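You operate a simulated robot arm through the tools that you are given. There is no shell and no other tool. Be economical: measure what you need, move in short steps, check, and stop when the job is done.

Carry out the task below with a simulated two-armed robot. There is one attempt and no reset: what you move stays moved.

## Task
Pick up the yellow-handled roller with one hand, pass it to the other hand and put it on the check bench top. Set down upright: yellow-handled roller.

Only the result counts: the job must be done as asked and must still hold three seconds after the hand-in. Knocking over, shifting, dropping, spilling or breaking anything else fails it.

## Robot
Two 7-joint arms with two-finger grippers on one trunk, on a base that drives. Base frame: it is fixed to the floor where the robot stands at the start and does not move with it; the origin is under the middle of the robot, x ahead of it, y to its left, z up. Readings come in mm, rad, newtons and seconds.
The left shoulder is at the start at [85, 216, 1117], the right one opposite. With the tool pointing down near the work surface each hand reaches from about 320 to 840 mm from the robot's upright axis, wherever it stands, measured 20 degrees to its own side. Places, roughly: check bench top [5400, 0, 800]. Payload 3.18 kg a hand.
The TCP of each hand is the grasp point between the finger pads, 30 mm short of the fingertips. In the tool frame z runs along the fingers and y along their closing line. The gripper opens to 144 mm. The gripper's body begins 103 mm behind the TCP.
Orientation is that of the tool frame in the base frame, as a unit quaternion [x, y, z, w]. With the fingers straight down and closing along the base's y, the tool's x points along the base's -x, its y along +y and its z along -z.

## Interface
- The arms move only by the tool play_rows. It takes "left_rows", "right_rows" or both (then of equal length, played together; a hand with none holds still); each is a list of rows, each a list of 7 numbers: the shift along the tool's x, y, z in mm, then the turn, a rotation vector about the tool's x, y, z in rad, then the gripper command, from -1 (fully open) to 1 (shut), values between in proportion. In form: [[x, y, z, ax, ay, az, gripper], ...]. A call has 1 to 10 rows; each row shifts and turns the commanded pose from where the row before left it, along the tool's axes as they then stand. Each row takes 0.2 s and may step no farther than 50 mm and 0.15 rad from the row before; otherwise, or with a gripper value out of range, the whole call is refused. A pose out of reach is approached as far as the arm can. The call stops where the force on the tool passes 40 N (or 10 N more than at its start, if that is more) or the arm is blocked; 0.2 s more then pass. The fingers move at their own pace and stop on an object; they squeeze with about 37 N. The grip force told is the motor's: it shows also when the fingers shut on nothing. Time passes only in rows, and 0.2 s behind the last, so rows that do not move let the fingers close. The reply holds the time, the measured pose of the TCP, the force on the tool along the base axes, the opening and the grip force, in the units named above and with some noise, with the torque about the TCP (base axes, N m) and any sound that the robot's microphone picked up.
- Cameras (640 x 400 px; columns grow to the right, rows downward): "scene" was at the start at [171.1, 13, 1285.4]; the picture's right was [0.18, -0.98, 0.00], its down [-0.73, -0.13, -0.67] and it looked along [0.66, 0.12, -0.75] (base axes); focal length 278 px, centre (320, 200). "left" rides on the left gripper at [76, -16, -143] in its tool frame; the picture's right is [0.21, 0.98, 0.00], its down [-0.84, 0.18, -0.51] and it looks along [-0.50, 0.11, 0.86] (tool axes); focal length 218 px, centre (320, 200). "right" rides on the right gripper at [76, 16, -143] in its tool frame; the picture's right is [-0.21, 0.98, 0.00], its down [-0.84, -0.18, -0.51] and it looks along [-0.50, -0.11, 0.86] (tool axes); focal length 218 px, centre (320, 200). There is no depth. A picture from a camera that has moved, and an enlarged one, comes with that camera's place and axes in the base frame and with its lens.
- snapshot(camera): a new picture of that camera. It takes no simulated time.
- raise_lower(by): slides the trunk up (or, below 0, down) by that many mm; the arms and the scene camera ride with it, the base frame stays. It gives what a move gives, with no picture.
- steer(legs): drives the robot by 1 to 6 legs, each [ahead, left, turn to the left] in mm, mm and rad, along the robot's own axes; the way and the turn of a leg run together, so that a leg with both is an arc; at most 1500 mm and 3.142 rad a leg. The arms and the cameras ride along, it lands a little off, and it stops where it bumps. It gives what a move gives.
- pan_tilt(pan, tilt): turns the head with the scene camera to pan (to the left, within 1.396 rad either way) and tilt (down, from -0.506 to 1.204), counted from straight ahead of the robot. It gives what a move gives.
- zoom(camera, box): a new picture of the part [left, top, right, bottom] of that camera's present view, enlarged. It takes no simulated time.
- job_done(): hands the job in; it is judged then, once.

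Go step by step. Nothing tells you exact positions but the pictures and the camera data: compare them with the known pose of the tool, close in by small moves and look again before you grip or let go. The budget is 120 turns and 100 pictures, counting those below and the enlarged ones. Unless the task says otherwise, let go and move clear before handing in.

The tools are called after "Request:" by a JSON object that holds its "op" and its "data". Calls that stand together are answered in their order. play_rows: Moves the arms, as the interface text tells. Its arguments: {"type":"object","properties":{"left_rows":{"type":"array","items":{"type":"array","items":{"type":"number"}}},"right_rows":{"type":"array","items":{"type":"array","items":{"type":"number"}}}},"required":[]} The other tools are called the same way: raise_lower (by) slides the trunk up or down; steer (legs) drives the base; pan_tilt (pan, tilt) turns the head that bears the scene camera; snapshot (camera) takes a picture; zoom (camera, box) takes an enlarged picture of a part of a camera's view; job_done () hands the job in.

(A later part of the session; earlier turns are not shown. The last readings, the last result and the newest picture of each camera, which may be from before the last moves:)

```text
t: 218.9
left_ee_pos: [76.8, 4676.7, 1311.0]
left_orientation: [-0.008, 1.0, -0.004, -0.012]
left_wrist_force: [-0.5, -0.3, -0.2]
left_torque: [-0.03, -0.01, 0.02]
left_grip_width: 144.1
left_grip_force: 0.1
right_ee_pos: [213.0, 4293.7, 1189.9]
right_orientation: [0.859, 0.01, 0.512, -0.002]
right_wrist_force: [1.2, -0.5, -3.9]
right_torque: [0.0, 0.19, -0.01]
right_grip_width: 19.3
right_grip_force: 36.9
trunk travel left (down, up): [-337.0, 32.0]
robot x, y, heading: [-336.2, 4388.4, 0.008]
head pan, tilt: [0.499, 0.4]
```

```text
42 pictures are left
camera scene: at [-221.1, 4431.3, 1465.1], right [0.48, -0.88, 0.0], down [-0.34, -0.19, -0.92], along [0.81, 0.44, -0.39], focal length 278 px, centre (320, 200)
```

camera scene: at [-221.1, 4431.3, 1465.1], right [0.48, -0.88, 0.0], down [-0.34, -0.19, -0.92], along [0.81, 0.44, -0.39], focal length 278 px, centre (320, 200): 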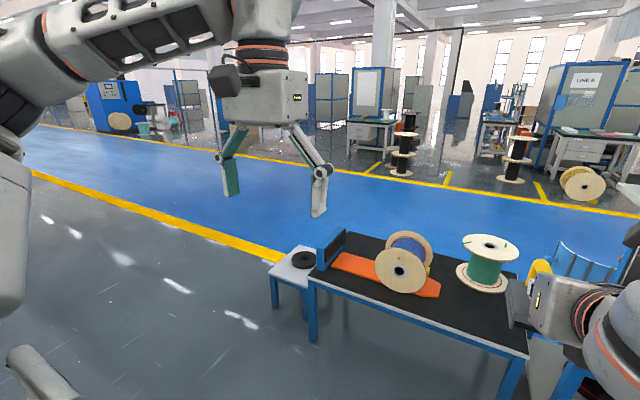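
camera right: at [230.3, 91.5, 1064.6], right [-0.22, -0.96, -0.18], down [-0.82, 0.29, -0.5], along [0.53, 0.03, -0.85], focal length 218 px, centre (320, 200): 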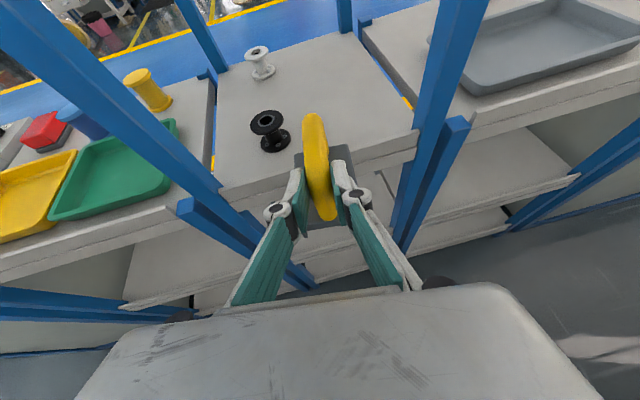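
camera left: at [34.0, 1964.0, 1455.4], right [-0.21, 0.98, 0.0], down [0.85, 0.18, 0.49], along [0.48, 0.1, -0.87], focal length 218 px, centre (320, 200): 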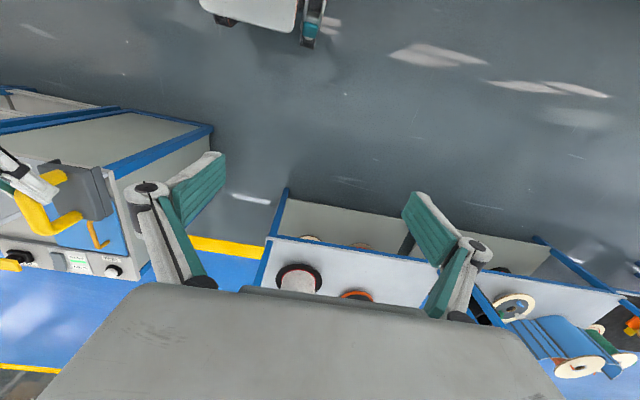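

Open floor lies past a small table ending near y 5450. I'll strafe 1550 further and look ahead.

Request:
{"op": "steer", "data": {"legs": [[30, 0, 0], [0, 1500, 0], [0, 100, 0]]}}

Request:
{"op": "pan_tilt", "data": {"pan": -0.2, "tilt": 0.5}}

Request:
{"op": "snapshot", "data": {"camera": "scene"}}

```text
t: 234.0
left_ee_pos: [94.2, 6303.3, 1311.4]
left_orientation: [-0.009, 1.0, -0.004, -0.012]
left_wrist_force: [0.6, -0.3, 1.0]
left_torque: [-0.02, -0.02, 0.0]
left_grip_width: 144.0
left_grip_force: 0.0
right_ee_pos: [231.8, 5920.2, 1188.2]
right_orientation: [0.859, 0.012, 0.512, -0.004]
right_wrist_force: [-0.3, 0.4, -2.6]
right_torque: [-0.04, 0.15, -0.01]
right_grip_width: 19.3
right_grip_force: 36.8
trunk travel left (down, up): [-337.0, 32.0]
robot x, y, heading: [-316.4, 6014.2, 0.012]
head pan, tilt: [0.499, 0.4]
```

```text
t: 235.1
left_ee_pos: [94.3, 6302.1, 1309.4]
left_orientation: [-0.009, 1.0, -0.004, -0.012]
left_wrist_force: [0.7, 0.1, -0.1]
left_torque: [-0.02, 0.0, 0.01]
left_grip_width: 144.2
left_grip_force: 0.2
right_ee_pos: [232.1, 5920.6, 1189.4]
right_orientation: [0.859, 0.011, 0.512, -0.003]
right_wrist_force: [-0.3, -0.4, -2.5]
right_torque: [-0.01, 0.16, -0.02]
right_grip_width: 19.2
right_grip_force: 37.1
trunk travel left (down, up): [-337.0, 32.0]
robot x, y, heading: [-319.8, 6013.5, 0.007]
head pan, tilt: [-0.201, 0.499]
```

```text
41 pictures are left
camera scene: at [-194.5, 5994.1, 1456.0], right [-0.19, -0.98, 0.0], down [-0.47, 0.09, -0.88], along [0.86, -0.17, -0.48], focal length 278 px, centre (320, 200)
```

scene: 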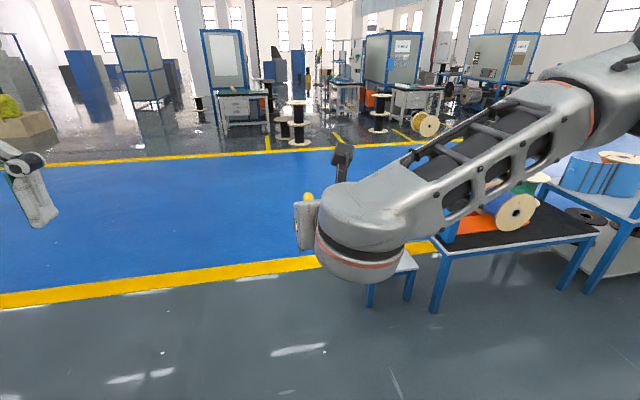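

The way ahead is clear. I'll drive into the aisle (x about 2400) and then strafe right toward y 0.

Request:
{"op": "steer", "data": {"legs": [[1400, 0, -0.007], [1320, 0, 0], [0, -1500, 0], [0, -1500, 0], [0, -1500, 0], [0, -1200, 0]]}}

Request:
{"op": "pan_tilt", "data": {"pan": -0.1, "tilt": 0.35}}

Request:
{"op": "snapshot", "data": {"camera": "scene"}}

```text
t: 297.2
left_ee_pos: [2697.0, 588.6, 1310.5]
left_orientation: [0.003, 1.0, -0.004, -0.012]
left_wrist_force: [-0.2, 0.0, 0.3]
left_torque: [0.02, -0.01, 0.03]
left_grip_width: 143.9
left_grip_force: 0.0
right_ee_pos: [2825.2, 202.1, 1190.2]
right_orientation: [0.859, 0.001, 0.512, 0.002]
right_wrist_force: [-0.6, -1.4, -3.0]
right_torque: [-0.01, 0.17, 0.0]
right_grip_width: 19.4
right_grip_force: 37.1
trunk travel left (down, up): [-337.0, 32.0]
robot x, y, heading: [2275.6, 306.6, -0.017]
head pan, tilt: [-0.201, 0.499]
```

```text
t: 297.9
left_ee_pos: [2696.8, 588.2, 1311.2]
left_orientation: [0.003, 1.0, -0.003, -0.012]
left_wrist_force: [0.9, 0.4, 0.4]
left_torque: [0.03, 0.02, -0.01]
left_grip_width: 143.9
left_grip_force: 0.1
right_ee_pos: [2825.0, 202.9, 1188.5]
right_orientation: [0.859, 0.001, 0.512, 0.003]
right_wrist_force: [-1.2, 0.3, -3.7]
right_torque: [-0.03, 0.12, 0.02]
right_grip_width: 19.3
right_grip_force: 37.1
trunk travel left (down, up): [-337.0, 32.0]
robot x, y, heading: [2272.7, 307.7, -0.02]
head pan, tilt: [-0.099, 0.351]
```

```text
40 pictures are left
camera scene: at [2403.7, 295.6, 1469.7], right [-0.12, -0.99, 0.0], down [-0.34, 0.04, -0.94], along [0.93, -0.11, -0.34], focal length 278 px, centre (320, 200)
```

scene: 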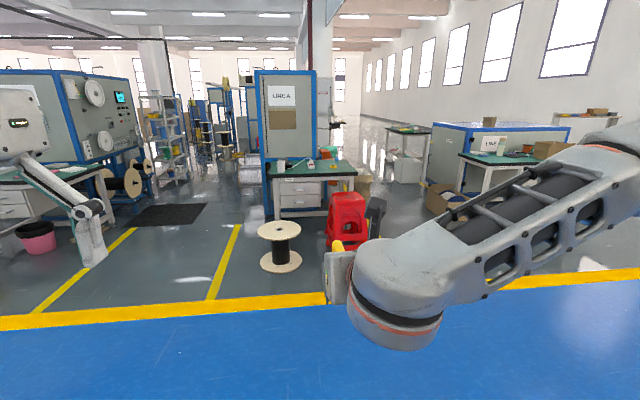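

The check bench is the "LINE A" one ahead, with its front edge at about x 4850. A wooden spool and a red stool stand in front of it. I'll do the hand-over here in the open aisle: bring the roller to the middle and roll the left hand half a turn so its camera faces away.

Request:
{"op": "play_rows", "data": {"left_rows": [[0, 0, 0, 0, 0, 0.15, -1], [0, 0, 0, 0, 0, 0.15, -1], [0, 0, 0, 0, 0, 0.15, -1], [0, 0, 0, 0, 0, 0.15, -1], [0, 0, 0, 0, 0, 0.15, -1], [0, 0, 0, 0, 0, 0.15, -1], [0, 0, 0, 0, 0, 0.15, -1], [0, 0, 0, 0, 0, 0.15, -1], [0, 0, 0, 0, 0, 0.15, -1], [0, 0, 0, 0, 0, 0.15, -1]], "right_rows": [[0, -30, 0, 0, 0, 0, 1], [0, -30, 0, 0, 0, 0, 1], [0, -30, 0, 0, 0, 0, 1], [0, 0, 0, 0, 0, 0, 1], [0, 0, 0, 0, 0, 0, 1], [0, 0, 0, 0, 0, 0, 1], [0, 0, 0, 0, 0, 0, 1], [0, 0, 0, 0, 0, 0, 1], [0, 0, 0, 0, 0, 0, 1], [0, 0, 0, 0, 0, 0, 1]]}}

Request:
{"op": "play_rows", "data": {"left_rows": [[0, 0, 0, 0, 0, 0.15, -1], [0, 0, 0, 0, 0, 0.15, -1], [0, 0, 0, 0, 0, 0.15, -1], [0, 0, 0, 0, 0, 0.15, -1], [0, 0, 0, 0, 0, 0.15, -1], [0, 0, 0, 0, 0, 0.15, -1], [0, 0, 0, 0, 0, 0.15, -1], [0, 0, 0, 0, 0, 0.15, -1], [0, 0, 0, 0, 0, 0.15, -1], [0, 0, 0, 0, 0, 0.15, -1]]}}

Request:
{"op": "pan_tilt", "data": {"pan": 0, "tilt": 0.6}}

Request:
{"op": "snapshot", "data": {"camera": "scene"}}

```text
t: 300.1
left_ee_pos: [2618.8, 582.8, 1116.3]
left_orientation: [0.324, 0.945, 0.024, 0.017]
left_wrist_force: [-0.3, -0.9, -0.5]
left_torque: [-0.02, 0.01, 0.0]
left_grip_width: 144.1
left_grip_force: 0.2
left hand out of reach, approached as far as the arm can: row 1, 2, 3, 4, 5, 6, 7, 8, 9, 10
right_ee_pos: [2825.9, 292.4, 1189.1]
right_orientation: [0.859, 0.001, 0.512, 0.003]
right_wrist_force: [0.1, 0.0, -2.6]
right_torque: [0.02, 0.13, 0.01]
right_grip_width: 19.5
right_grip_force: 37.0
trunk travel left (down, up): [-337.0, 32.0]
robot x, y, heading: [2270.4, 308.3, -0.015]
head pan, tilt: [-0.099, 0.351]
```

```text
t: 302.3
left_ee_pos: [2632.2, 506.0, 1014.1]
left_orientation: [0.663, 0.742, 0.084, 0.05]
left_wrist_force: [-0.1, 0.0, 0.5]
left_torque: [0.01, 0.03, 0.0]
left_grip_width: 144.0
left_grip_force: 0.0
left hand out of reach, approached as far as the arm can: row 1, 2, 3, 4, 5, 6, 7, 8, 9, 10
right_ee_pos: [2826.7, 292.1, 1189.1]
right_orientation: [0.859, 0.001, 0.511, 0.003]
right_wrist_force: [0.2, 0.2, -3.4]
right_torque: [0.01, 0.17, 0.02]
right_grip_width: 19.2
right_grip_force: 36.6
trunk travel left (down, up): [-337.0, 32.0]
robot x, y, heading: [2272.5, 307.5, -0.012]
head pan, tilt: [-0.099, 0.351]
```

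```text
t: 303.1
left_ee_pos: [2631.4, 506.1, 1013.8]
left_orientation: [0.662, 0.743, 0.084, 0.049]
left_wrist_force: [-0.2, 0.1, -0.7]
left_torque: [0.0, -0.02, -0.01]
left_grip_width: 143.9
left_grip_force: 0.1
right_ee_pos: [2825.3, 292.7, 1188.3]
right_orientation: [0.858, 0.001, 0.513, 0.003]
right_wrist_force: [-0.5, -0.8, -2.8]
right_torque: [0.0, 0.11, 0.03]
right_grip_width: 19.3
right_grip_force: 36.6
trunk travel left (down, up): [-337.0, 32.0]
robot x, y, heading: [2274.1, 307.7, -0.016]
head pan, tilt: [0.0, 0.6]
```

```text
39 pictures are left
camera scene: at [2399.6, 305.0, 1447.0], right [-0.02, -1.0, 0.0], down [-0.56, 0.01, -0.83], along [0.83, -0.01, -0.56], focal length 278 px, centre (320, 200)
```

scene: 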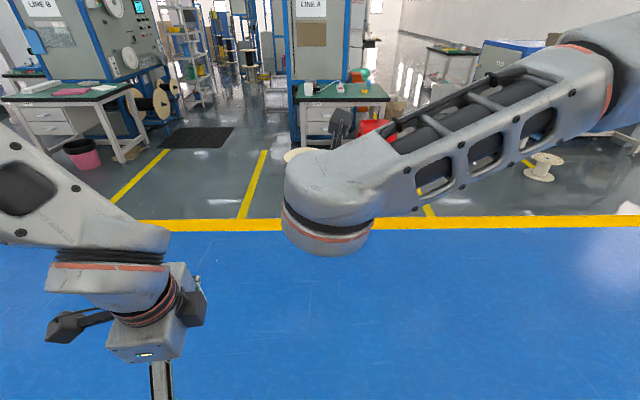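

The left roll in that direction ran into joint limits. I'll undo it and roll the mirror way instead, a little lower.

Request:
{"op": "play_rows", "data": {"left_rows": [[0, 0, 0, 0, 0, -0.15, -1], [0, 0, 0, 0, 0, -0.15, -1], [0, 0, 0, 0, 0, -0.15, -1], [0, 0, 0, 0, 0, -0.15, -1], [0, 0, 0, 0, 0, -0.15, -1], [0, 0, 0, 0, 0, -0.15, -1], [0, 0, 0, 0, 0, -0.15, -1], [0, 0, 0, 0, 0, -0.15, -1], [0, 0, 0, 0, 0, -0.15, -1], [0, 0, 0, 0, 0, -0.15, -1]]}}

Request:
{"op": "play_rows", "data": {"left_rows": [[0, 0, 10, 0, 0, -0.15, -1], [0, 0, 10, 0, 0, -0.15, -1], [0, 0, 10, 0, 0, -0.15, -1], [0, 0, 10, 0, 0, -0.15, -1], [0, 0, 10, 0, 0, -0.15, -1], [0, 0, 10, 0, 0, -0.15, -1], [0, 0, 10, 0, 0, -0.15, -1], [0, 0, 10, 0, 0, -0.15, -1], [0, 0, 10, 0, 0, -0.15, -1], [0, 0, 10, 0, 0, -0.15, -1]]}}

```text
t: 305.3
left_ee_pos: [2632.8, 506.6, 1014.0]
left_orientation: [-0.019, 0.996, 0.027, 0.088]
left_wrist_force: [-0.5, -0.4, 0.7]
left_torque: [-0.04, -0.01, -0.01]
left_grip_width: 143.9
left_grip_force: 0.0
right_ee_pos: [2825.8, 293.7, 1187.8]
right_orientation: [0.859, 0.001, 0.512, 0.003]
right_wrist_force: [-0.4, 0.9, -3.2]
right_torque: [0.03, 0.13, 0.0]
right_grip_width: 19.2
right_grip_force: 37.2
trunk travel left (down, up): [-337.0, 32.0]
robot x, y, heading: [2273.1, 308.3, -0.018]
head pan, tilt: [0.0, 0.6]
```

```text
t: 307.5
left_ee_pos: [2648.6, 511.8, 915.1]
left_orientation: [-0.692, 0.716, -0.039, 0.082]
left_wrist_force: [-1.3, 0.3, 0.2]
left_torque: [0.01, -0.04, -0.01]
left_grip_width: 143.9
left_grip_force: 0.1
right_ee_pos: [2825.0, 292.4, 1188.6]
right_orientation: [0.859, 0.002, 0.513, 0.002]
right_wrist_force: [-0.7, 0.7, -2.3]
right_torque: [0.01, 0.14, 0.03]
right_grip_width: 19.4
right_grip_force: 37.0
trunk travel left (down, up): [-337.0, 32.0]
robot x, y, heading: [2275.2, 306.0, -0.014]
head pan, tilt: [0.0, 0.6]
```

The mirror direction works. I'll finish the remaining quarter turn and rise a little.

Request:
{"op": "play_rows", "data": {"left_rows": [[0, 0, -10, 0, 0, -0.15, -1], [0, 0, -10, 0, 0, -0.15, -1], [0, 0, -10, 0, 0, -0.15, -1], [0, 0, -10, 0, 0, -0.15, -1], [0, 0, -10, 0, 0, -0.15, -1], [0, 0, -10, 0, 0, -0.15, -1], [0, 0, -10, 0, 0, -0.15, -1], [0, 0, -10, 0, 0, -0.15, -1], [0, 0, -10, 0, 0, -0.15, -1], [0, 0, -10, 0, 0, -0.15, -1]]}}

Request:
{"op": "snapshot", "data": {"camera": "scene"}}

```text
t: 309.7
left_ee_pos: [2632.1, 506.6, 1014.1]
left_orientation: [0.995, -0.052, 0.084, -0.034]
left_wrist_force: [-0.3, -0.4, -0.1]
left_torque: [0.01, 0.01, 0.01]
left_grip_width: 143.7
left_grip_force: 0.1
right_ee_pos: [2825.2, 292.4, 1189.8]
right_orientation: [0.859, 0.001, 0.512, 0.003]
right_wrist_force: [-0.6, -0.6, -2.8]
right_torque: [0.0, 0.18, 0.03]
right_grip_width: 19.5
right_grip_force: 37.0
trunk travel left (down, up): [-337.0, 32.0]
robot x, y, heading: [2273.6, 315.7, -0.017]
head pan, tilt: [0.0, 0.6]
```

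```text
38 pictures are left
camera scene: at [2399.5, 304.9, 1446.9], right [-0.02, -1.0, 0.0], down [-0.56, 0.01, -0.82], along [0.82, -0.01, -0.57], focal length 278 px, centre (320, 200)
```

scene: 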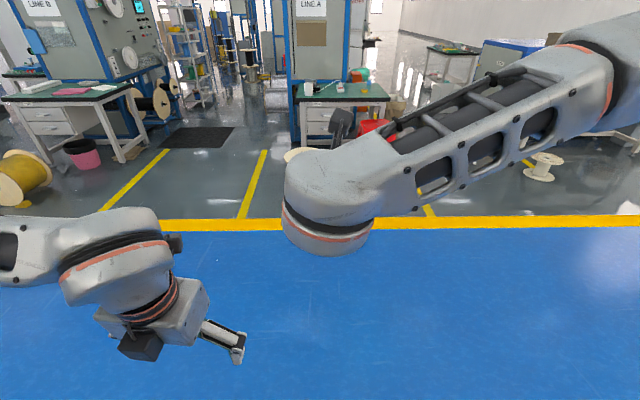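

The left hand is now rolled, with its camera facing forward. I'll straighten it to vertical, raise it and lower the right hand to a comfortable height.

Request:
{"op": "play_rows", "data": {"left_rows": [[0, 0, 0, -0.038, -0.083, -0.048, 0], [0, 0, 0, -0.038, -0.083, -0.047, 0], [0, 0, -48, 0, 0, 0, 0], [0, 0, -48, 0, 0, 0, 0], [0, 0, -48, 0, 0, 0, 0]], "right_rows": [[-26.4, 0, 14.2, 0, 0, 0, 1], [-26.4, 0, 14.2, 0, 0, 0, 1], [-26.4, 0, 14.2, 0, 0, 0, 1], [-26.4, 0, 14.2, 0, 0, 0, 1], [-26.4, 0, 14.2, 0, 0, 0, 1]]}}

Request:
{"op": "snapshot", "data": {"camera": "left"}}

Request:
{"op": "snapshot", "data": {"camera": "scene"}}

```text
t: 310.9
left_ee_pos: [2632.1, 508.3, 1156.8]
left_orientation: [1.0, -0.006, 0.002, 0.004]
left_wrist_force: [0.0, -0.1, -0.1]
left_torque: [0.01, -0.01, -0.01]
left_grip_width: 71.9
left_grip_force: 0.1
right_ee_pos: [2824.8, 292.4, 1038.8]
right_orientation: [0.859, 0.0, 0.512, 0.004]
right_wrist_force: [-0.3, -0.8, -3.1]
right_torque: [-0.02, 0.13, -0.01]
right_grip_width: 19.5
right_grip_force: 36.6
trunk travel left (down, up): [-337.0, 32.0]
robot x, y, heading: [2273.8, 310.0, -0.015]
head pan, tilt: [0.0, 0.6]
```

```text
37 pictures are left
camera left: at [2707.9, 525.1, 1300.5], right [0.2, -0.98, 0.01], down [-0.85, -0.17, 0.51], along [-0.49, -0.11, -0.86], focal length 218 px, centre (320, 200)
```

left: 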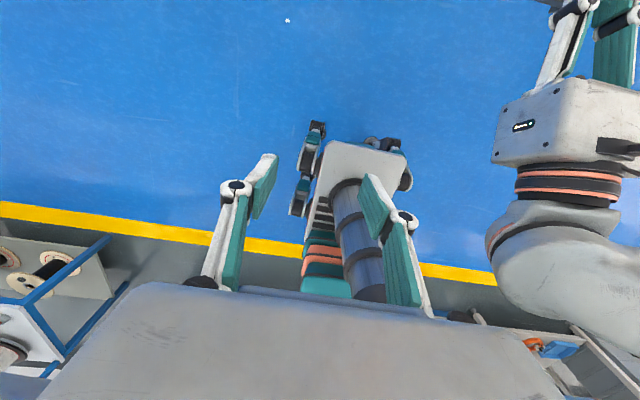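

```text
36 pictures are left
camera scene: at [2399.0, 305.0, 1447.0], right [-0.02, -1.0, 0.0], down [-0.56, 0.01, -0.83], along [0.83, -0.01, -0.56], focal length 278 px, centre (320, 200)
```

scene: 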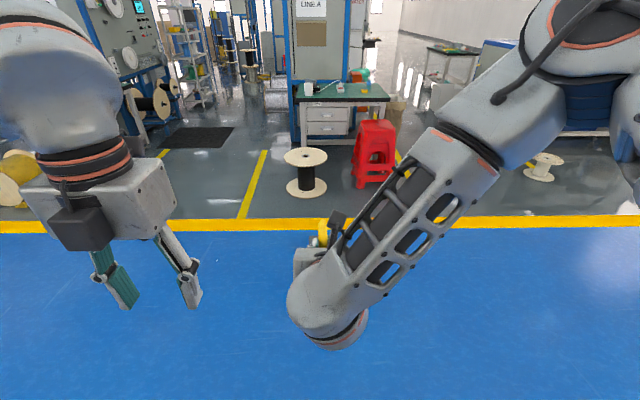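

The left hand is vertical and the views are clear. I'll move it forward level with the bar's far end, then check from its camera.

Request:
{"op": "play_rows", "data": {"left_rows": [[48.6, 0, 0, 0, 0, 0, 0], [48.6, 0, 0, 0, 0, 0, 0], [48.6, 0, 0, 0, 0, 0, 0], [48.6, 0, 0, 0, 0, 0, 0], [48.6, 0, 0, 0, 0, 0, 0]]}}

Request:
{"op": "play_rows", "data": {"left_rows": [[0, 36, 0, 0, 0, 0, 0], [0, 36, 0, 0, 0, 0, 0], [0, 36, 0, 0, 0, 0, 0]]}}

Request:
{"op": "snapshot", "data": {"camera": "left"}}

Request:
{"op": "snapshot", "data": {"camera": "scene"}}

```text
t: 312.1
left_ee_pos: [2875.7, 504.1, 1158.1]
left_orientation: [1.0, -0.006, 0.003, 0.002]
left_wrist_force: [-0.1, -0.3, -0.4]
left_torque: [0.03, 0.02, -0.02]
left_grip_width: 72.2
left_grip_force: 0.1
right_ee_pos: [2825.5, 290.8, 1038.7]
right_orientation: [0.859, 0.001, 0.512, 0.002]
right_wrist_force: [0.2, 0.1, -2.5]
right_torque: [0.01, 0.2, 0.01]
right_grip_width: 19.6
right_grip_force: 37.0
trunk travel left (down, up): [-337.0, 32.0]
robot x, y, heading: [2269.7, 305.6, -0.014]
head pan, tilt: [0.0, 0.6]
```

```text
t: 312.9
left_ee_pos: [2872.6, 393.9, 1160.6]
left_orientation: [1.0, -0.006, 0.002, 0.002]
left_wrist_force: [-0.6, -0.2, -0.5]
left_torque: [0.04, 0.0, 0.0]
left_grip_width: 72.1
left_grip_force: 0.1
right_ee_pos: [2824.0, 291.7, 1039.5]
right_orientation: [0.858, 0.001, 0.513, 0.002]
right_wrist_force: [0.1, -1.0, -3.6]
right_torque: [0.05, 0.15, 0.03]
right_grip_width: 19.5
right_grip_force: 37.0
trunk travel left (down, up): [-337.0, 32.0]
robot x, y, heading: [2278.4, 309.6, -0.012]
head pan, tilt: [0.0, 0.6]
```

```text
35 pictures are left
camera left: at [2949.9, 411.4, 1303.8], right [0.2, -0.98, 0.01], down [-0.85, -0.17, 0.51], along [-0.49, -0.11, -0.86], focal length 218 px, centre (320, 200)
```

left: 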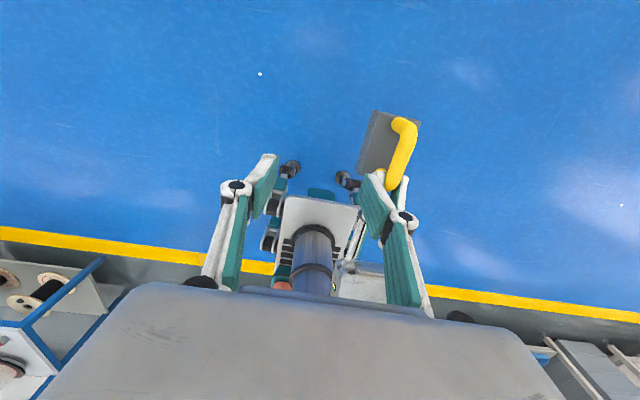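

```text
34 pictures are left
camera scene: at [2399.8, 303.1, 1446.9], right [-0.02, -1.0, 0.0], down [-0.57, 0.01, -0.82], along [0.82, -0.01, -0.57], focal length 278 px, centre (320, 200)
```

scene: 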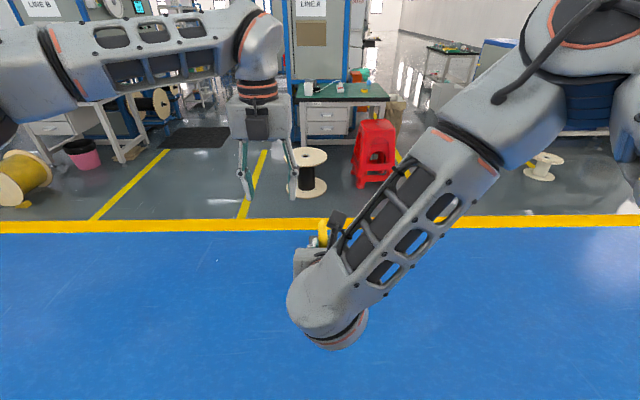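

The bar actually runs from about +5 to +90 mm ahead of the right grasp point, with its top level with it. I'll centre the left hand over the bar at about +60 mm, still high.

Request:
{"op": "play_rows", "data": {"left_rows": [[4, 34, 0, 0, 0, 0, 0], [5, 34, 0, 0, 0, 0, 0], [5, 33, 0, 0, 0, 0, 0]]}}

Request:
{"op": "snapshot", "data": {"camera": "left"}}

Request:
{"op": "snapshot", "data": {"camera": "right"}}

```text
t: 313.7
left_ee_pos: [2885.6, 293.3, 1160.4]
left_orientation: [1.0, -0.005, 0.002, 0.002]
left_wrist_force: [-0.2, 0.3, 0.0]
left_torque: [0.03, -0.02, 0.01]
left_grip_width: 72.0
left_grip_force: 0.0
right_ee_pos: [2824.6, 291.2, 1039.0]
right_orientation: [0.859, 0.001, 0.513, 0.002]
right_wrist_force: [0.5, -0.7, -2.9]
right_torque: [0.03, 0.13, 0.04]
right_grip_width: 19.6
right_grip_force: 37.0
trunk travel left (down, up): [-337.0, 32.0]
robot x, y, heading: [2272.1, 310.8, -0.011]
head pan, tilt: [0.0, 0.6]
```

```text
33 pictures are left
camera left: at [2962.9, 309.4, 1302.9], right [0.2, -0.98, 0.01], down [-0.85, -0.17, 0.51], along [-0.49, -0.1, -0.86], focal length 218 px, centre (320, 200)
```

left: 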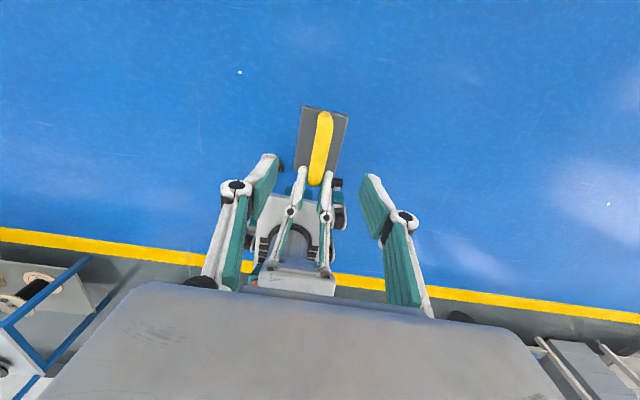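

```text
32 pictures are left
camera right: at [2735.4, 275.3, 1175.3], right [-0.1, -0.98, -0.18], down [-0.85, 0.18, -0.5], along [0.52, 0.1, -0.85], focal length 218 px, centre (320, 200)
```

right: 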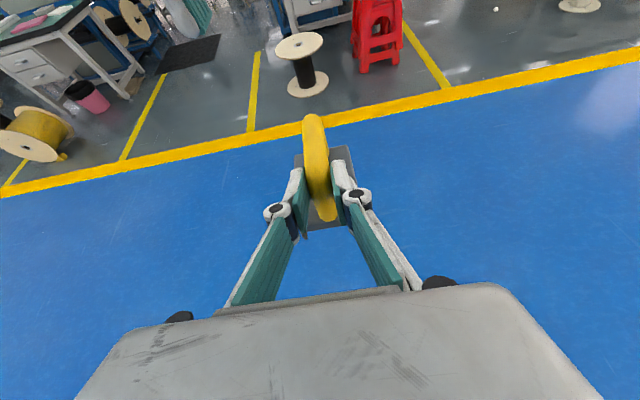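

The left hand is centred over the free part of the bar. The bar top is at about z 1029 and the base top about z 980. I'll descend to TCP z of about 1022.

Request:
{"op": "play_rows", "data": {"left_rows": [[1, 0, 35, 0, 0, 0, 0], [1, 0, 35, 0, 0, 0, 0], [1, 0, 35, 0, 0, 0, 0], [0, 0, 20, 0, 0, 0, 0], [0, 0, 13, 0, 0, 0, 0]]}}

Request:
{"op": "snapshot", "data": {"camera": "left"}}

Request:
{"op": "snapshot", "data": {"camera": "right"}}

```text
t: 314.9
left_ee_pos: [2889.5, 293.9, 1021.3]
left_orientation: [1.0, -0.005, 0.002, 0.003]
left_wrist_force: [0.4, 0.0, -0.2]
left_torque: [0.0, 0.03, 0.03]
left_grip_width: 72.0
left_grip_force: 0.1
right_ee_pos: [2824.6, 291.8, 1039.1]
right_orientation: [0.859, 0.001, 0.512, 0.003]
right_wrist_force: [0.4, -0.7, -3.3]
right_torque: [0.01, 0.16, 0.0]
right_grip_width: 19.4
right_grip_force: 36.8
trunk travel left (down, up): [-337.0, 32.0]
robot x, y, heading: [2273.4, 306.8, -0.013]
head pan, tilt: [0.0, 0.6]
```

```text
31 pictures are left
camera left: at [2966.2, 310.7, 1164.1], right [0.2, -0.98, 0.01], down [-0.85, -0.17, 0.51], along [-0.5, -0.11, -0.86], focal length 218 px, centre (320, 200)
```

left: 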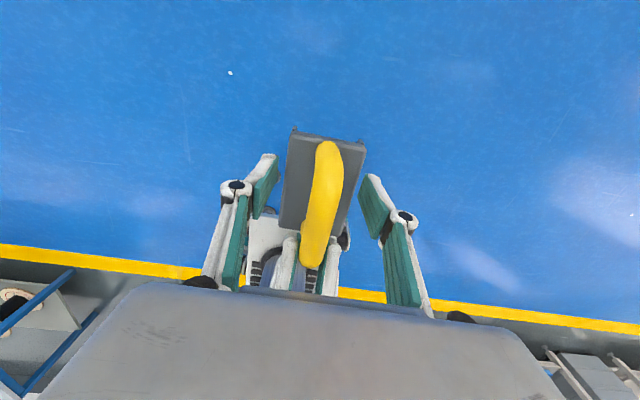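

```text
30 pictures are left
camera right: at [2735.6, 277.2, 1175.2], right [-0.1, -0.98, -0.18], down [-0.85, 0.18, -0.5], along [0.52, 0.1, -0.85], focal length 218 px, centre (320, 200)
```

right: 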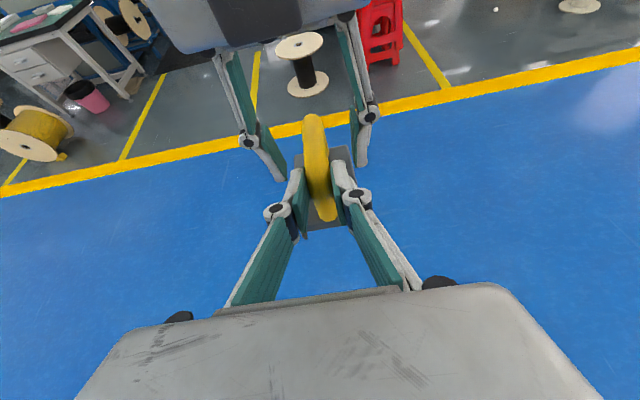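

The bar sits between the left fingers with a gap to the right fingertips. I'll close the left hand while the right keeps holding.

Request:
{"op": "play_rows", "data": {"left_rows": [[0, 3, 0, 0, 0, 0, 0], [0, 0, 0, 0, 0, 0, 0.5], [0, 0, 0, 0, 0, 0, 1], [0, 0, 0, 0, 0, 0, 1], [0, 0, 0, 0, 0, 0, 1]], "right_rows": [[0, 0, 0, 0, 0, 0, 1], [0, 0, 0, 0, 0, 0, 1], [0, 0, 0, 0, 0, 0, 1], [0, 0, 0, 0, 0, 0, 1], [0, 0, 0, 0, 0, 0, 1]]}}

Request:
{"op": "snapshot", "data": {"camera": "left"}}

Request:
{"op": "snapshot", "data": {"camera": "right"}}

```text
t: 316.1
left_ee_pos: [2890.1, 290.8, 1021.5]
left_orientation: [1.0, -0.005, 0.002, 0.003]
left_wrist_force: [1.1, 4.2, -0.9]
left_torque: [-0.07, 0.1, 0.1]
left_grip_width: 17.4
left_grip_force: 36.7
right_ee_pos: [2823.9, 292.8, 1039.9]
right_orientation: [0.859, 0.0, 0.512, 0.003]
right_wrist_force: [-1.5, -3.4, -0.6]
right_torque: [0.02, -0.04, -0.37]
right_grip_width: 19.5
right_grip_force: 36.9
trunk travel left (down, up): [-337.0, 32.0]
robot x, y, heading: [2268.6, 308.0, -0.016]
head pan, tilt: [0.0, 0.6]
```

```text
29 pictures are left
camera left: at [2966.3, 307.9, 1164.7], right [0.2, -0.98, 0.01], down [-0.85, -0.17, 0.51], along [-0.49, -0.11, -0.86], focal length 218 px, centre (320, 200)
```

left: 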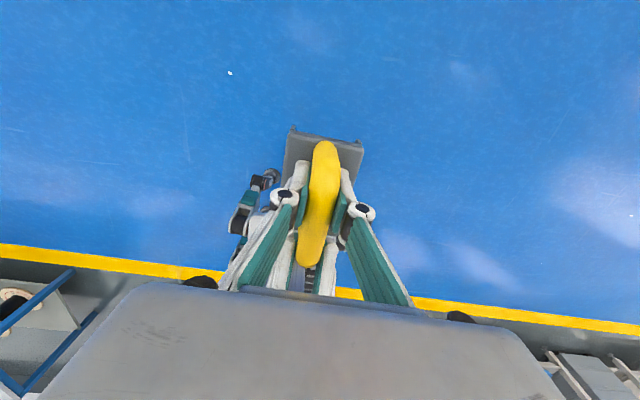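

```text
28 pictures are left
camera right: at [2735.5, 276.8, 1175.4], right [-0.1, -0.98, -0.18], down [-0.85, 0.18, -0.5], along [0.52, 0.1, -0.85], focal length 218 px, centre (320, 200)
```

right: 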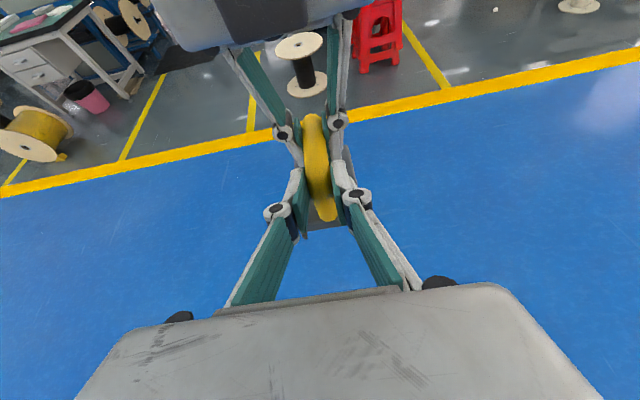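

Both hands hold the bar, the left at 17.4 mm width and 37 N. I'll open the right hand and withdraw it straight back.

Request:
{"op": "play_rows", "data": {"right_rows": [[0, 0, 0, 0, 0, 0, 0.2], [0, 0, 0, 0, 0, 0, 0.2], [0, 0, -20, 0, 0, 0, 0.2], [0, 0, -35, 0, 0, 0, 0.2], [0, 0, -40, 0, 0, 0, 0.2]], "left_rows": [[0, 0, 0, 0, 0, 0, 1], [0, 0, 0, 0, 0, 0, 1], [0, 0, 0, 0, 0, 0, 1], [0, 0, 0, 0, 0, 0, 1], [0, 0, 0, 0, 0, 0, 1]]}}

Request:
{"op": "snapshot", "data": {"camera": "right"}}

Request:
{"op": "snapshot", "data": {"camera": "left"}}

```text
t: 317.3
left_ee_pos: [2889.1, 290.4, 1022.0]
left_orientation: [1.0, -0.006, 0.001, 0.004]
left_wrist_force: [-0.7, -0.1, -0.3]
left_torque: [0.01, -0.03, -0.01]
left_grip_width: 17.2
left_grip_force: 37.6
right_ee_pos: [2743.0, 280.8, 1074.0]
right_orientation: [0.863, -0.005, 0.505, 0.014]
right_wrist_force: [-0.2, 0.1, -0.9]
right_torque: [0.02, 0.03, 0.03]
right_grip_width: 57.7
right_grip_force: 0.0
trunk travel left (down, up): [-337.0, 32.0]
robot x, y, heading: [2273.3, 306.1, -0.014]
head pan, tilt: [0.0, 0.6]
```

```text
27 pictures are left
camera right: at [2654.7, 269.3, 1212.0], right [-0.12, -0.98, -0.16], down [-0.85, 0.19, -0.49], along [0.51, 0.08, -0.86], focal length 218 px, centre (320, 200)
```

right: 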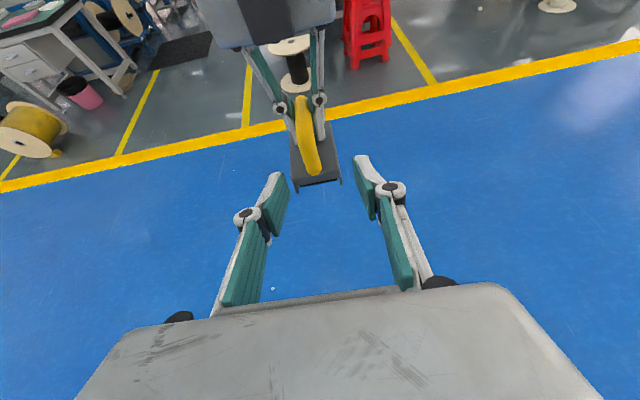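

```text
26 pictures are left
camera left: at [2965.8, 307.2, 1165.0], right [0.2, -0.98, 0.01], down [-0.85, -0.17, 0.51], along [-0.49, -0.11, -0.86], focal length 218 px, centre (320, 200)
```

left: 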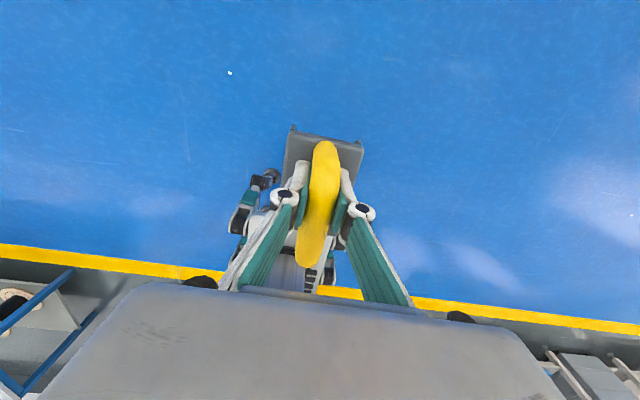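

The hand-over worked and the left hand holds the roller alone. I'll tuck the right hand aside, drive toward the bench and look.

Request:
{"op": "play_rows", "data": {"right_rows": [[0, 45, 0, 0, 0, 0, 0.2], [0, 45, 0, 0, 0, 0, 0.2], [0, 45, 0, 0, 0, 0, 0.2], [0, 45, 0, 0, 0, 0, 0.2]]}}

Request:
{"op": "steer", "data": {"legs": [[0, -250, 0.014], [1100, 0, 0]]}}

Request:
{"op": "snapshot", "data": {"camera": "scene"}}

```text
t: 318.3
left_ee_pos: [2889.9, 291.5, 1021.2]
left_orientation: [1.0, -0.005, 0.002, 0.003]
left_wrist_force: [-0.2, 0.3, -0.5]
left_torque: [0.03, -0.02, 0.0]
left_grip_width: 17.4
left_grip_force: 37.0
right_ee_pos: [2769.3, 160.2, 1091.9]
right_orientation: [0.862, -0.011, 0.507, 0.009]
right_wrist_force: [0.0, 0.6, 0.1]
right_torque: [0.0, 0.03, -0.02]
right_grip_width: 57.7
right_grip_force: 0.1
right hand out of reach, approached as far as the arm can: row 3, 4
trunk travel left (down, up): [-337.0, 32.0]
robot x, y, heading: [2271.7, 311.8, -0.02]
head pan, tilt: [0.0, 0.6]
```

```text
t: 326.4
left_ee_pos: [3990.6, 40.8, 1021.6]
left_orientation: [1.0, -0.001, 0.002, 0.003]
left_wrist_force: [0.0, 0.3, -0.3]
left_torque: [0.02, -0.05, 0.0]
left_grip_width: 17.3
left_grip_force: 37.5
right_ee_pos: [3872.8, -90.2, 1095.6]
right_orientation: [0.861, -0.007, 0.508, 0.004]
right_wrist_force: [0.5, 0.5, -0.2]
right_torque: [0.04, -0.01, 0.0]
right_grip_width: 57.7
right_grip_force: 0.1
trunk travel left (down, up): [-337.0, 32.0]
robot x, y, heading: [3371.8, 50.6, -0.005]
head pan, tilt: [0.0, 0.6]
```

```text
25 pictures are left
camera scene: at [3501.0, 50.3, 1446.9], right [-0.01, -1.0, 0.0], down [-0.57, 0.0, -0.82], along [0.82, -0.01, -0.57], focal length 278 px, centre (320, 200)
```

scene: 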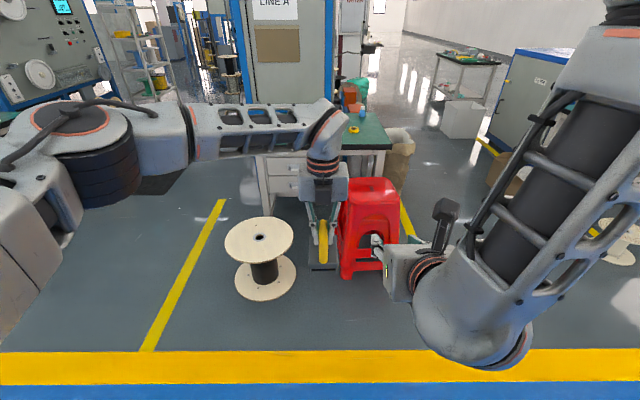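

The bench front edge is near x 4918, with the spool on the left (y 183–583) and the stool on the right (its front at about x 4680). I'll shift right and approach to x of about 4150 first.

Request:
{"op": "steer", "data": {"legs": [[0, -250, 0.005], [780, 0, 0]]}}

Request:
{"op": "raise_lower", "data": {"by": 30}}

Request:
{"op": "pan_tilt", "data": {"pan": 0.1, "tilt": 0.75}}

Request:
{"op": "snapshot", "data": {"camera": "scene"}}

```text
t: 332.9
left_ee_pos: [4764.9, -214.4, 1020.9]
left_orientation: [1.0, -0.001, 0.0, 0.004]
left_wrist_force: [0.8, 0.2, 0.1]
left_torque: [0.01, -0.05, -0.02]
left_grip_width: 17.4
left_grip_force: 37.1
right_ee_pos: [4647.6, -345.4, 1095.7]
right_orientation: [0.861, -0.009, 0.508, 0.003]
right_wrist_force: [0.6, -0.5, 0.4]
right_torque: [-0.05, -0.02, 0.0]
right_grip_width: 57.6
right_grip_force: 0.1
trunk travel left (down, up): [-337.0, 32.0]
robot x, y, heading: [4149.5, -198.8, -0.005]
head pan, tilt: [0.0, 0.6]
```

```text
t: 333.7
left_ee_pos: [4765.0, -213.2, 1052.6]
left_orientation: [1.0, -0.001, 0.001, 0.003]
left_wrist_force: [-0.2, 0.1, -3.4]
left_torque: [0.02, -0.06, 0.02]
left_grip_width: 17.4
left_grip_force: 37.0
right_ee_pos: [4647.3, -345.0, 1125.3]
right_orientation: [0.86, -0.01, 0.509, 0.004]
right_wrist_force: [0.1, -0.7, 0.5]
right_torque: [0.0, -0.02, -0.03]
right_grip_width: 57.8
right_grip_force: 0.1
trunk travel left (down, up): [-367.0, 2.0]
robot x, y, heading: [4147.5, -202.8, -0.007]
head pan, tilt: [0.0, 0.6]
```

```text
t: 334.4
left_ee_pos: [4765.5, -213.6, 1051.9]
left_orientation: [1.0, -0.001, 0.001, 0.003]
left_wrist_force: [0.0, 0.1, -3.9]
left_torque: [-0.03, -0.04, -0.01]
left_grip_width: 17.6
left_grip_force: 37.5
right_ee_pos: [4648.3, -344.7, 1125.3]
right_orientation: [0.861, -0.009, 0.509, 0.003]
right_wrist_force: [0.1, 0.1, -0.4]
right_torque: [0.01, -0.01, -0.02]
right_grip_width: 57.6
right_grip_force: 0.0
trunk travel left (down, up): [-367.0, 2.0]
robot x, y, heading: [4149.7, -202.3, -0.012]
head pan, tilt: [0.099, 0.75]
```

```text
24 pictures are left
camera scene: at [4270.4, -195.7, 1463.2], right [0.09, -1.0, 0.0], down [-0.68, -0.06, -0.73], along [0.73, 0.07, -0.68], focal length 278 px, centre (320, 200)
```

scene: 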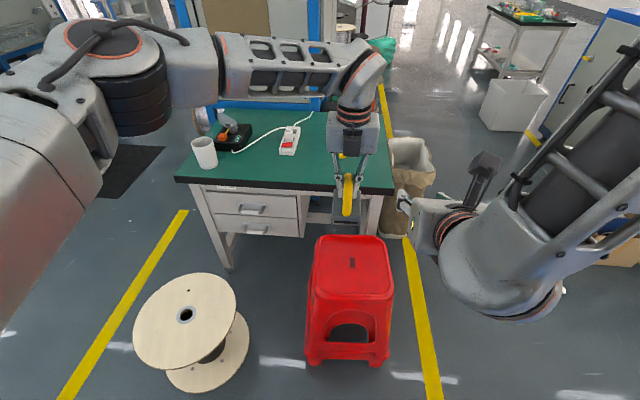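

The bench top runs from x 5047 to 5750, and the front-middle area around (5140, -20) looks free. The stool front is at about x 4705 and my base front reaches about 275 mm ahead, so I'll drive to x of about 4370, moving in two steps and checking the bench top closely.

Request:
{"op": "steer", "data": {"legs": [[218, 0, 0.008]]}}

Request:
{"op": "pan_tilt", "data": {"pan": 0.2, "tilt": 0.6}}

Request:
{"op": "snapshot", "data": {"camera": "scene"}}

Request:
{"op": "snapshot", "data": {"camera": "right"}}

```text
t: 336.1
left_ee_pos: [4981.7, -209.4, 1051.3]
left_orientation: [1.0, 0.003, 0.002, 0.004]
left_wrist_force: [1.0, 0.0, -2.6]
left_torque: [0.0, -0.06, 0.02]
left_grip_width: 17.6
left_grip_force: 37.3
right_ee_pos: [4867.3, -341.7, 1124.5]
right_orientation: [0.861, -0.007, 0.509, 0.002]
right_wrist_force: [0.1, -0.1, 0.5]
right_torque: [-0.01, 0.0, 0.0]
right_grip_width: 57.5
right_grip_force: 0.2
trunk travel left (down, up): [-367.0, 2.0]
robot x, y, heading: [4365.1, -204.8, -0.002]
head pan, tilt: [0.099, 0.75]
```

```text
t: 336.8
left_ee_pos: [4980.9, -210.4, 1052.3]
left_orientation: [1.0, 0.003, 0.001, 0.003]
left_wrist_force: [-0.4, 0.1, -2.9]
left_torque: [-0.02, -0.02, -0.03]
left_grip_width: 17.4
left_grip_force: 36.9
right_ee_pos: [4866.7, -342.4, 1126.3]
right_orientation: [0.861, -0.006, 0.509, 0.002]
right_wrist_force: [0.1, -0.7, -0.5]
right_torque: [-0.03, 0.0, -0.01]
right_grip_width: 57.6
right_grip_force: 0.0
trunk travel left (down, up): [-367.0, 2.0]
robot x, y, heading: [4362.5, -202.4, 0.003]
head pan, tilt: [0.201, 0.6]
```

```text
23 pictures are left
camera scene: at [4491.3, -186.1, 1476.0], right [0.2, -0.98, 0.0], down [-0.55, -0.11, -0.82], along [0.81, 0.16, -0.57], focal length 278 px, centre (320, 200)
```

scene: 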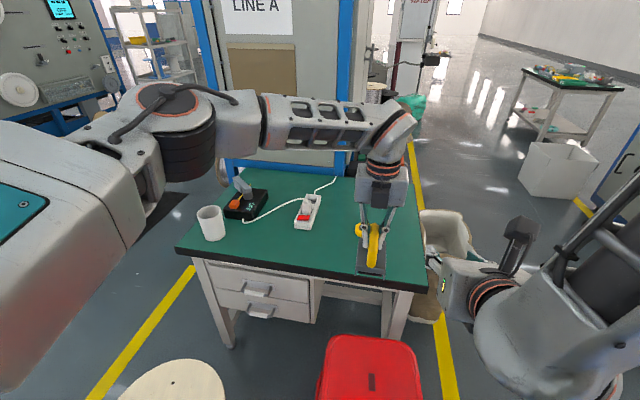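

```text
22 pictures are left
camera right: at [4777.6, -357.3, 1262.3], right [-0.11, -0.98, -0.19], down [-0.85, 0.19, -0.49], along [0.52, 0.1, -0.85], focal length 218 px, centre (320, 200)
```

right: 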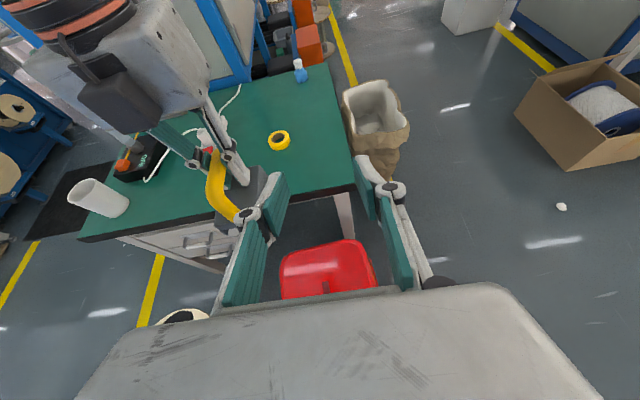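

The target spot is free: the tape is at (5299, -200) and the power strip starts at (5262, 31). The bench edge is about x 5060. I'll carry the roller over to (5160, -30) at height.

Request:
{"op": "play_rows", "data": {"left_rows": [[36, -36, 0, 0, 0, 0, 1], [36, -36, 0, 0, 0, 0, 1], [36, -36, 0, 0, 0, 0, 1], [36, -36, 0, 0, 0, 0, 1], [36, -36, 0, 0, 0, 0, 1]]}}

Request:
{"op": "snapshot", "data": {"camera": "left"}}

Request:
{"op": "snapshot", "data": {"camera": "scene"}}

```text
refused: row 1 steps farther than a row can; nothing moved
```

```text
21 pictures are left
camera left: at [5058.5, -192.2, 1194.7], right [0.21, -0.98, 0.01], down [-0.84, -0.18, 0.51], along [-0.49, -0.11, -0.86], focal length 218 px, centre (320, 200)
```

left: 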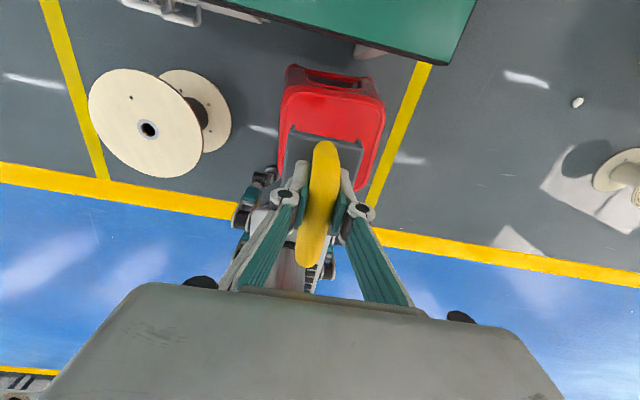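

```text
20 pictures are left
camera scene: at [4491.3, -186.1, 1476.0], right [0.2, -0.98, 0.0], down [-0.55, -0.11, -0.82], along [0.81, 0.16, -0.57], focal length 278 px, centre (320, 200)
```

scene: 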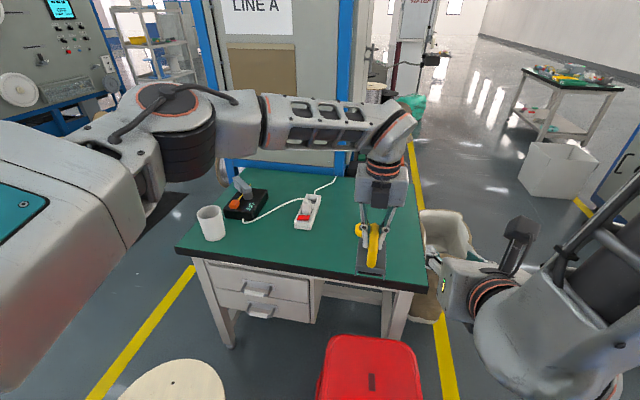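

The step was too long, so I'll use smaller ones. The left camera puts the edge a bit farther out, so I'll aim for x of about 5180.

Request:
{"op": "play_rows", "data": {"left_rows": [[33, -30, 0, 0, 0, 0, 1], [33, -30, 0, 0, 0, 0, 1], [33, -30, 0, 0, 0, 0, 1], [33, -30, 0, 0, 0, 0, 1], [33, -30, 0, 0, 0, 0, 1], [33, -30, 0, 0, 0, 0, 1]]}}

Request:
{"op": "snapshot", "data": {"camera": "left"}}

Request:
{"op": "snapshot", "data": {"camera": "scene"}}

```text
t: 338.2
left_ee_pos: [5103.4, -69.4, 1081.3]
left_orientation: [1.0, 0.002, 0.002, 0.005]
left_wrist_force: [0.2, 0.4, -3.0]
left_torque: [0.02, -0.04, 0.03]
left_grip_width: 17.9
left_grip_force: 37.3
left hand out of reach, approached as far as the arm can: row 4, 5, 6
right_ee_pos: [4866.1, -342.9, 1125.7]
right_orientation: [0.861, -0.006, 0.509, 0.001]
right_wrist_force: [0.0, -0.5, 0.0]
right_torque: [0.02, 0.01, 0.01]
right_grip_width: 57.4
right_grip_force: 0.0
trunk travel left (down, up): [-367.0, 2.0]
robot x, y, heading: [4365.6, -201.6, -0.002]
head pan, tilt: [0.201, 0.6]
```

```text
19 pictures are left
camera left: at [5178.9, -50.9, 1224.3], right [0.21, -0.98, 0.01], down [-0.84, -0.18, 0.51], along [-0.49, -0.12, -0.86], focal length 218 px, centre (320, 200)
```

left: 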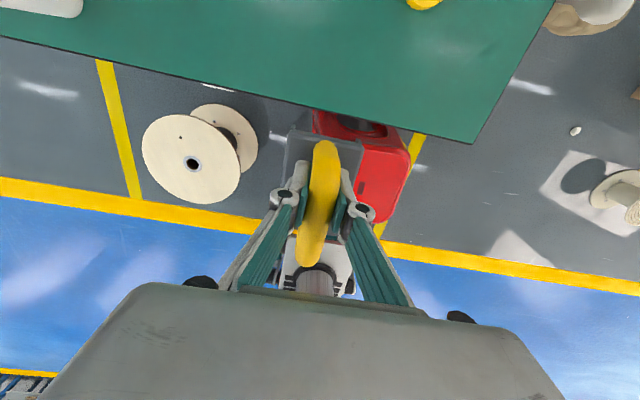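

```text
18 pictures are left
camera scene: at [4492.0, -186.0, 1476.0], right [0.2, -0.98, 0.0], down [-0.55, -0.11, -0.82], along [0.81, 0.16, -0.57], focal length 278 px, centre (320, 200)
```

scene: 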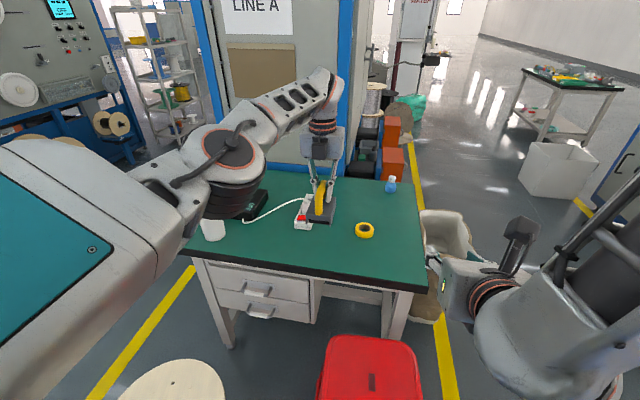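

The two cameras agree on a bench top at about z 746 with its front edge at x of about 5110, and the arm can't reach far enough from behind the stool. To the right of the stool the base can get closer. I'll back off, strafe right and swing the left hand out to its side.

Request:
{"op": "steer", "data": {"legs": [[-300, 0, 0]]}}

Request:
{"op": "play_rows", "data": {"left_rows": [[-40, -25, 0, 0, 0, 0, 1], [-40, -25, 0, 0, 0, 0, 1], [-35, -33, 0, 0, 0, 0, 1], [-35, -33, 0, 0, 0, 0, 1], [-20, -43, 0, 0, 0, 0, 1], [-20, -43, 0, 0, 0, 0, 1], [-15, -45, 0, 0, 0, 0, 1], [-15, -45, 0, 0, 0, 0, 1]]}}

Request:
{"op": "steer", "data": {"legs": [[0, -630, 0.002]]}}

Request:
{"op": "pan_tilt", "data": {"pan": 0.2, "tilt": 0.7}}

Request:
{"op": "snapshot", "data": {"camera": "scene"}}

```text
t: 340.2
left_ee_pos: [4799.7, -67.5, 1081.6]
left_orientation: [1.0, 0.004, 0.002, 0.004]
left_wrist_force: [-0.2, -0.7, -2.6]
left_torque: [0.0, -0.05, -0.01]
left_grip_width: 17.5
left_grip_force: 36.7
right_ee_pos: [4564.2, -342.5, 1125.3]
right_orientation: [0.861, -0.005, 0.509, 0.001]
right_wrist_force: [-0.9, 0.5, 0.2]
right_torque: [-0.03, 0.04, 0.02]
right_grip_width: 57.5
right_grip_force: 0.1
trunk travel left (down, up): [-367.0, 2.0]
robot x, y, heading: [4064.8, -204.3, 0.001]
head pan, tilt: [0.201, 0.6]
```

```text
t: 342.0
left_ee_pos: [4812.6, 103.4, 1084.9]
left_orientation: [1.0, 0.004, 0.001, 0.004]
left_wrist_force: [-0.9, 0.3, -2.9]
left_torque: [-0.04, -0.02, 0.01]
left_grip_width: 17.6
left_grip_force: 36.8
left hand out of reach, approached as far as the arm can: row 1, 2, 3, 4, 5, 6, 7, 8
right_ee_pos: [4563.0, -338.6, 1126.7]
right_orientation: [0.861, -0.005, 0.509, 0.001]
right_wrist_force: [0.0, 0.4, -0.2]
right_torque: [-0.03, 0.0, -0.05]
right_grip_width: 57.6
right_grip_force: 0.0
trunk travel left (down, up): [-367.0, 2.0]
robot x, y, heading: [4063.2, -206.8, 0.002]
head pan, tilt: [0.201, 0.6]
```

```text
t: 348.0
left_ee_pos: [4814.9, -521.3, 1086.1]
left_orientation: [1.0, 0.004, 0.001, 0.004]
left_wrist_force: [-0.4, -0.3, -3.1]
left_torque: [0.02, -0.04, -0.01]
left_grip_width: 17.7
left_grip_force: 36.9
right_ee_pos: [4566.3, -966.0, 1126.3]
right_orientation: [0.86, -0.004, 0.51, 0.001]
right_wrist_force: [0.7, 0.0, -0.3]
right_torque: [0.01, -0.01, 0.0]
right_grip_width: 57.6
right_grip_force: 0.1
trunk travel left (down, up): [-367.0, 2.0]
robot x, y, heading: [4063.8, -825.3, 0.005]
head pan, tilt: [0.201, 0.6]
```

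```text
t: 348.6
left_ee_pos: [4814.3, -522.2, 1084.8]
left_orientation: [1.0, 0.004, 0.001, 0.005]
left_wrist_force: [0.5, -0.7, -3.3]
left_torque: [0.01, -0.05, 0.05]
left_grip_width: 17.5
left_grip_force: 37.1
right_ee_pos: [4566.8, -965.4, 1126.0]
right_orientation: [0.861, -0.005, 0.509, 0.001]
right_wrist_force: [0.3, -1.5, 0.3]
right_torque: [-0.02, 0.02, 0.02]
right_grip_width: 57.5
right_grip_force: 0.1
trunk travel left (down, up): [-367.0, 2.0]
robot x, y, heading: [4062.9, -832.0, 0.008]
head pan, tilt: [0.201, 0.7]
```

```text
17 pictures are left
camera scene: at [4187.9, -811.5, 1467.4], right [0.2, -0.98, 0.0], down [-0.63, -0.13, -0.77], along [0.75, 0.16, -0.64], focal length 278 px, centre (320, 200)
```

scene: 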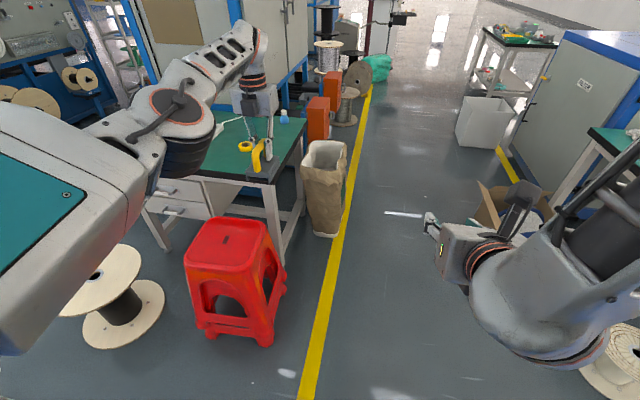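

The stool's right side is at y of about -405, so there's clear floor on this side. I'll pull the left hand in and out to the left, checking reach.

Request:
{"op": "play_rows", "data": {"left_rows": [[-20, 0, 10, 0, 0, 0, 1], [-30, 0, 10, 0, 0, 0, 1], [-35, 0, 5, 0, 0, 0, 1], [-40, -15, 0, 0, 0, 0, 1], [-40, -25, 0, 0, 0, 0, 1], [-25, -35, 0, 0, 0, 0, 1], [-20, -35, 0, 0, 0, 0, 1]]}}

```text
t: 350.2
left_ee_pos: [4799.6, -398.5, 1075.9]
left_orientation: [1.0, 0.004, -0.002, 0.004]
left_wrist_force: [-0.7, -0.2, -2.9]
left_torque: [0.01, -0.06, 0.0]
left_grip_width: 17.2
left_grip_force: 36.9
left hand out of reach, approached as far as the arm can: row 1, 2, 3, 4, 5, 6, 7
right_ee_pos: [4566.1, -964.0, 1125.4]
right_orientation: [0.86, -0.004, 0.51, 0.001]
right_wrist_force: [0.4, 0.0, -0.2]
right_torque: [-0.01, 0.03, 0.0]
right_grip_width: 57.4
right_grip_force: 0.1
trunk travel left (down, up): [-367.0, 2.0]
robot x, y, heading: [4064.3, -827.5, 0.007]
head pan, tilt: [0.201, 0.7]
```

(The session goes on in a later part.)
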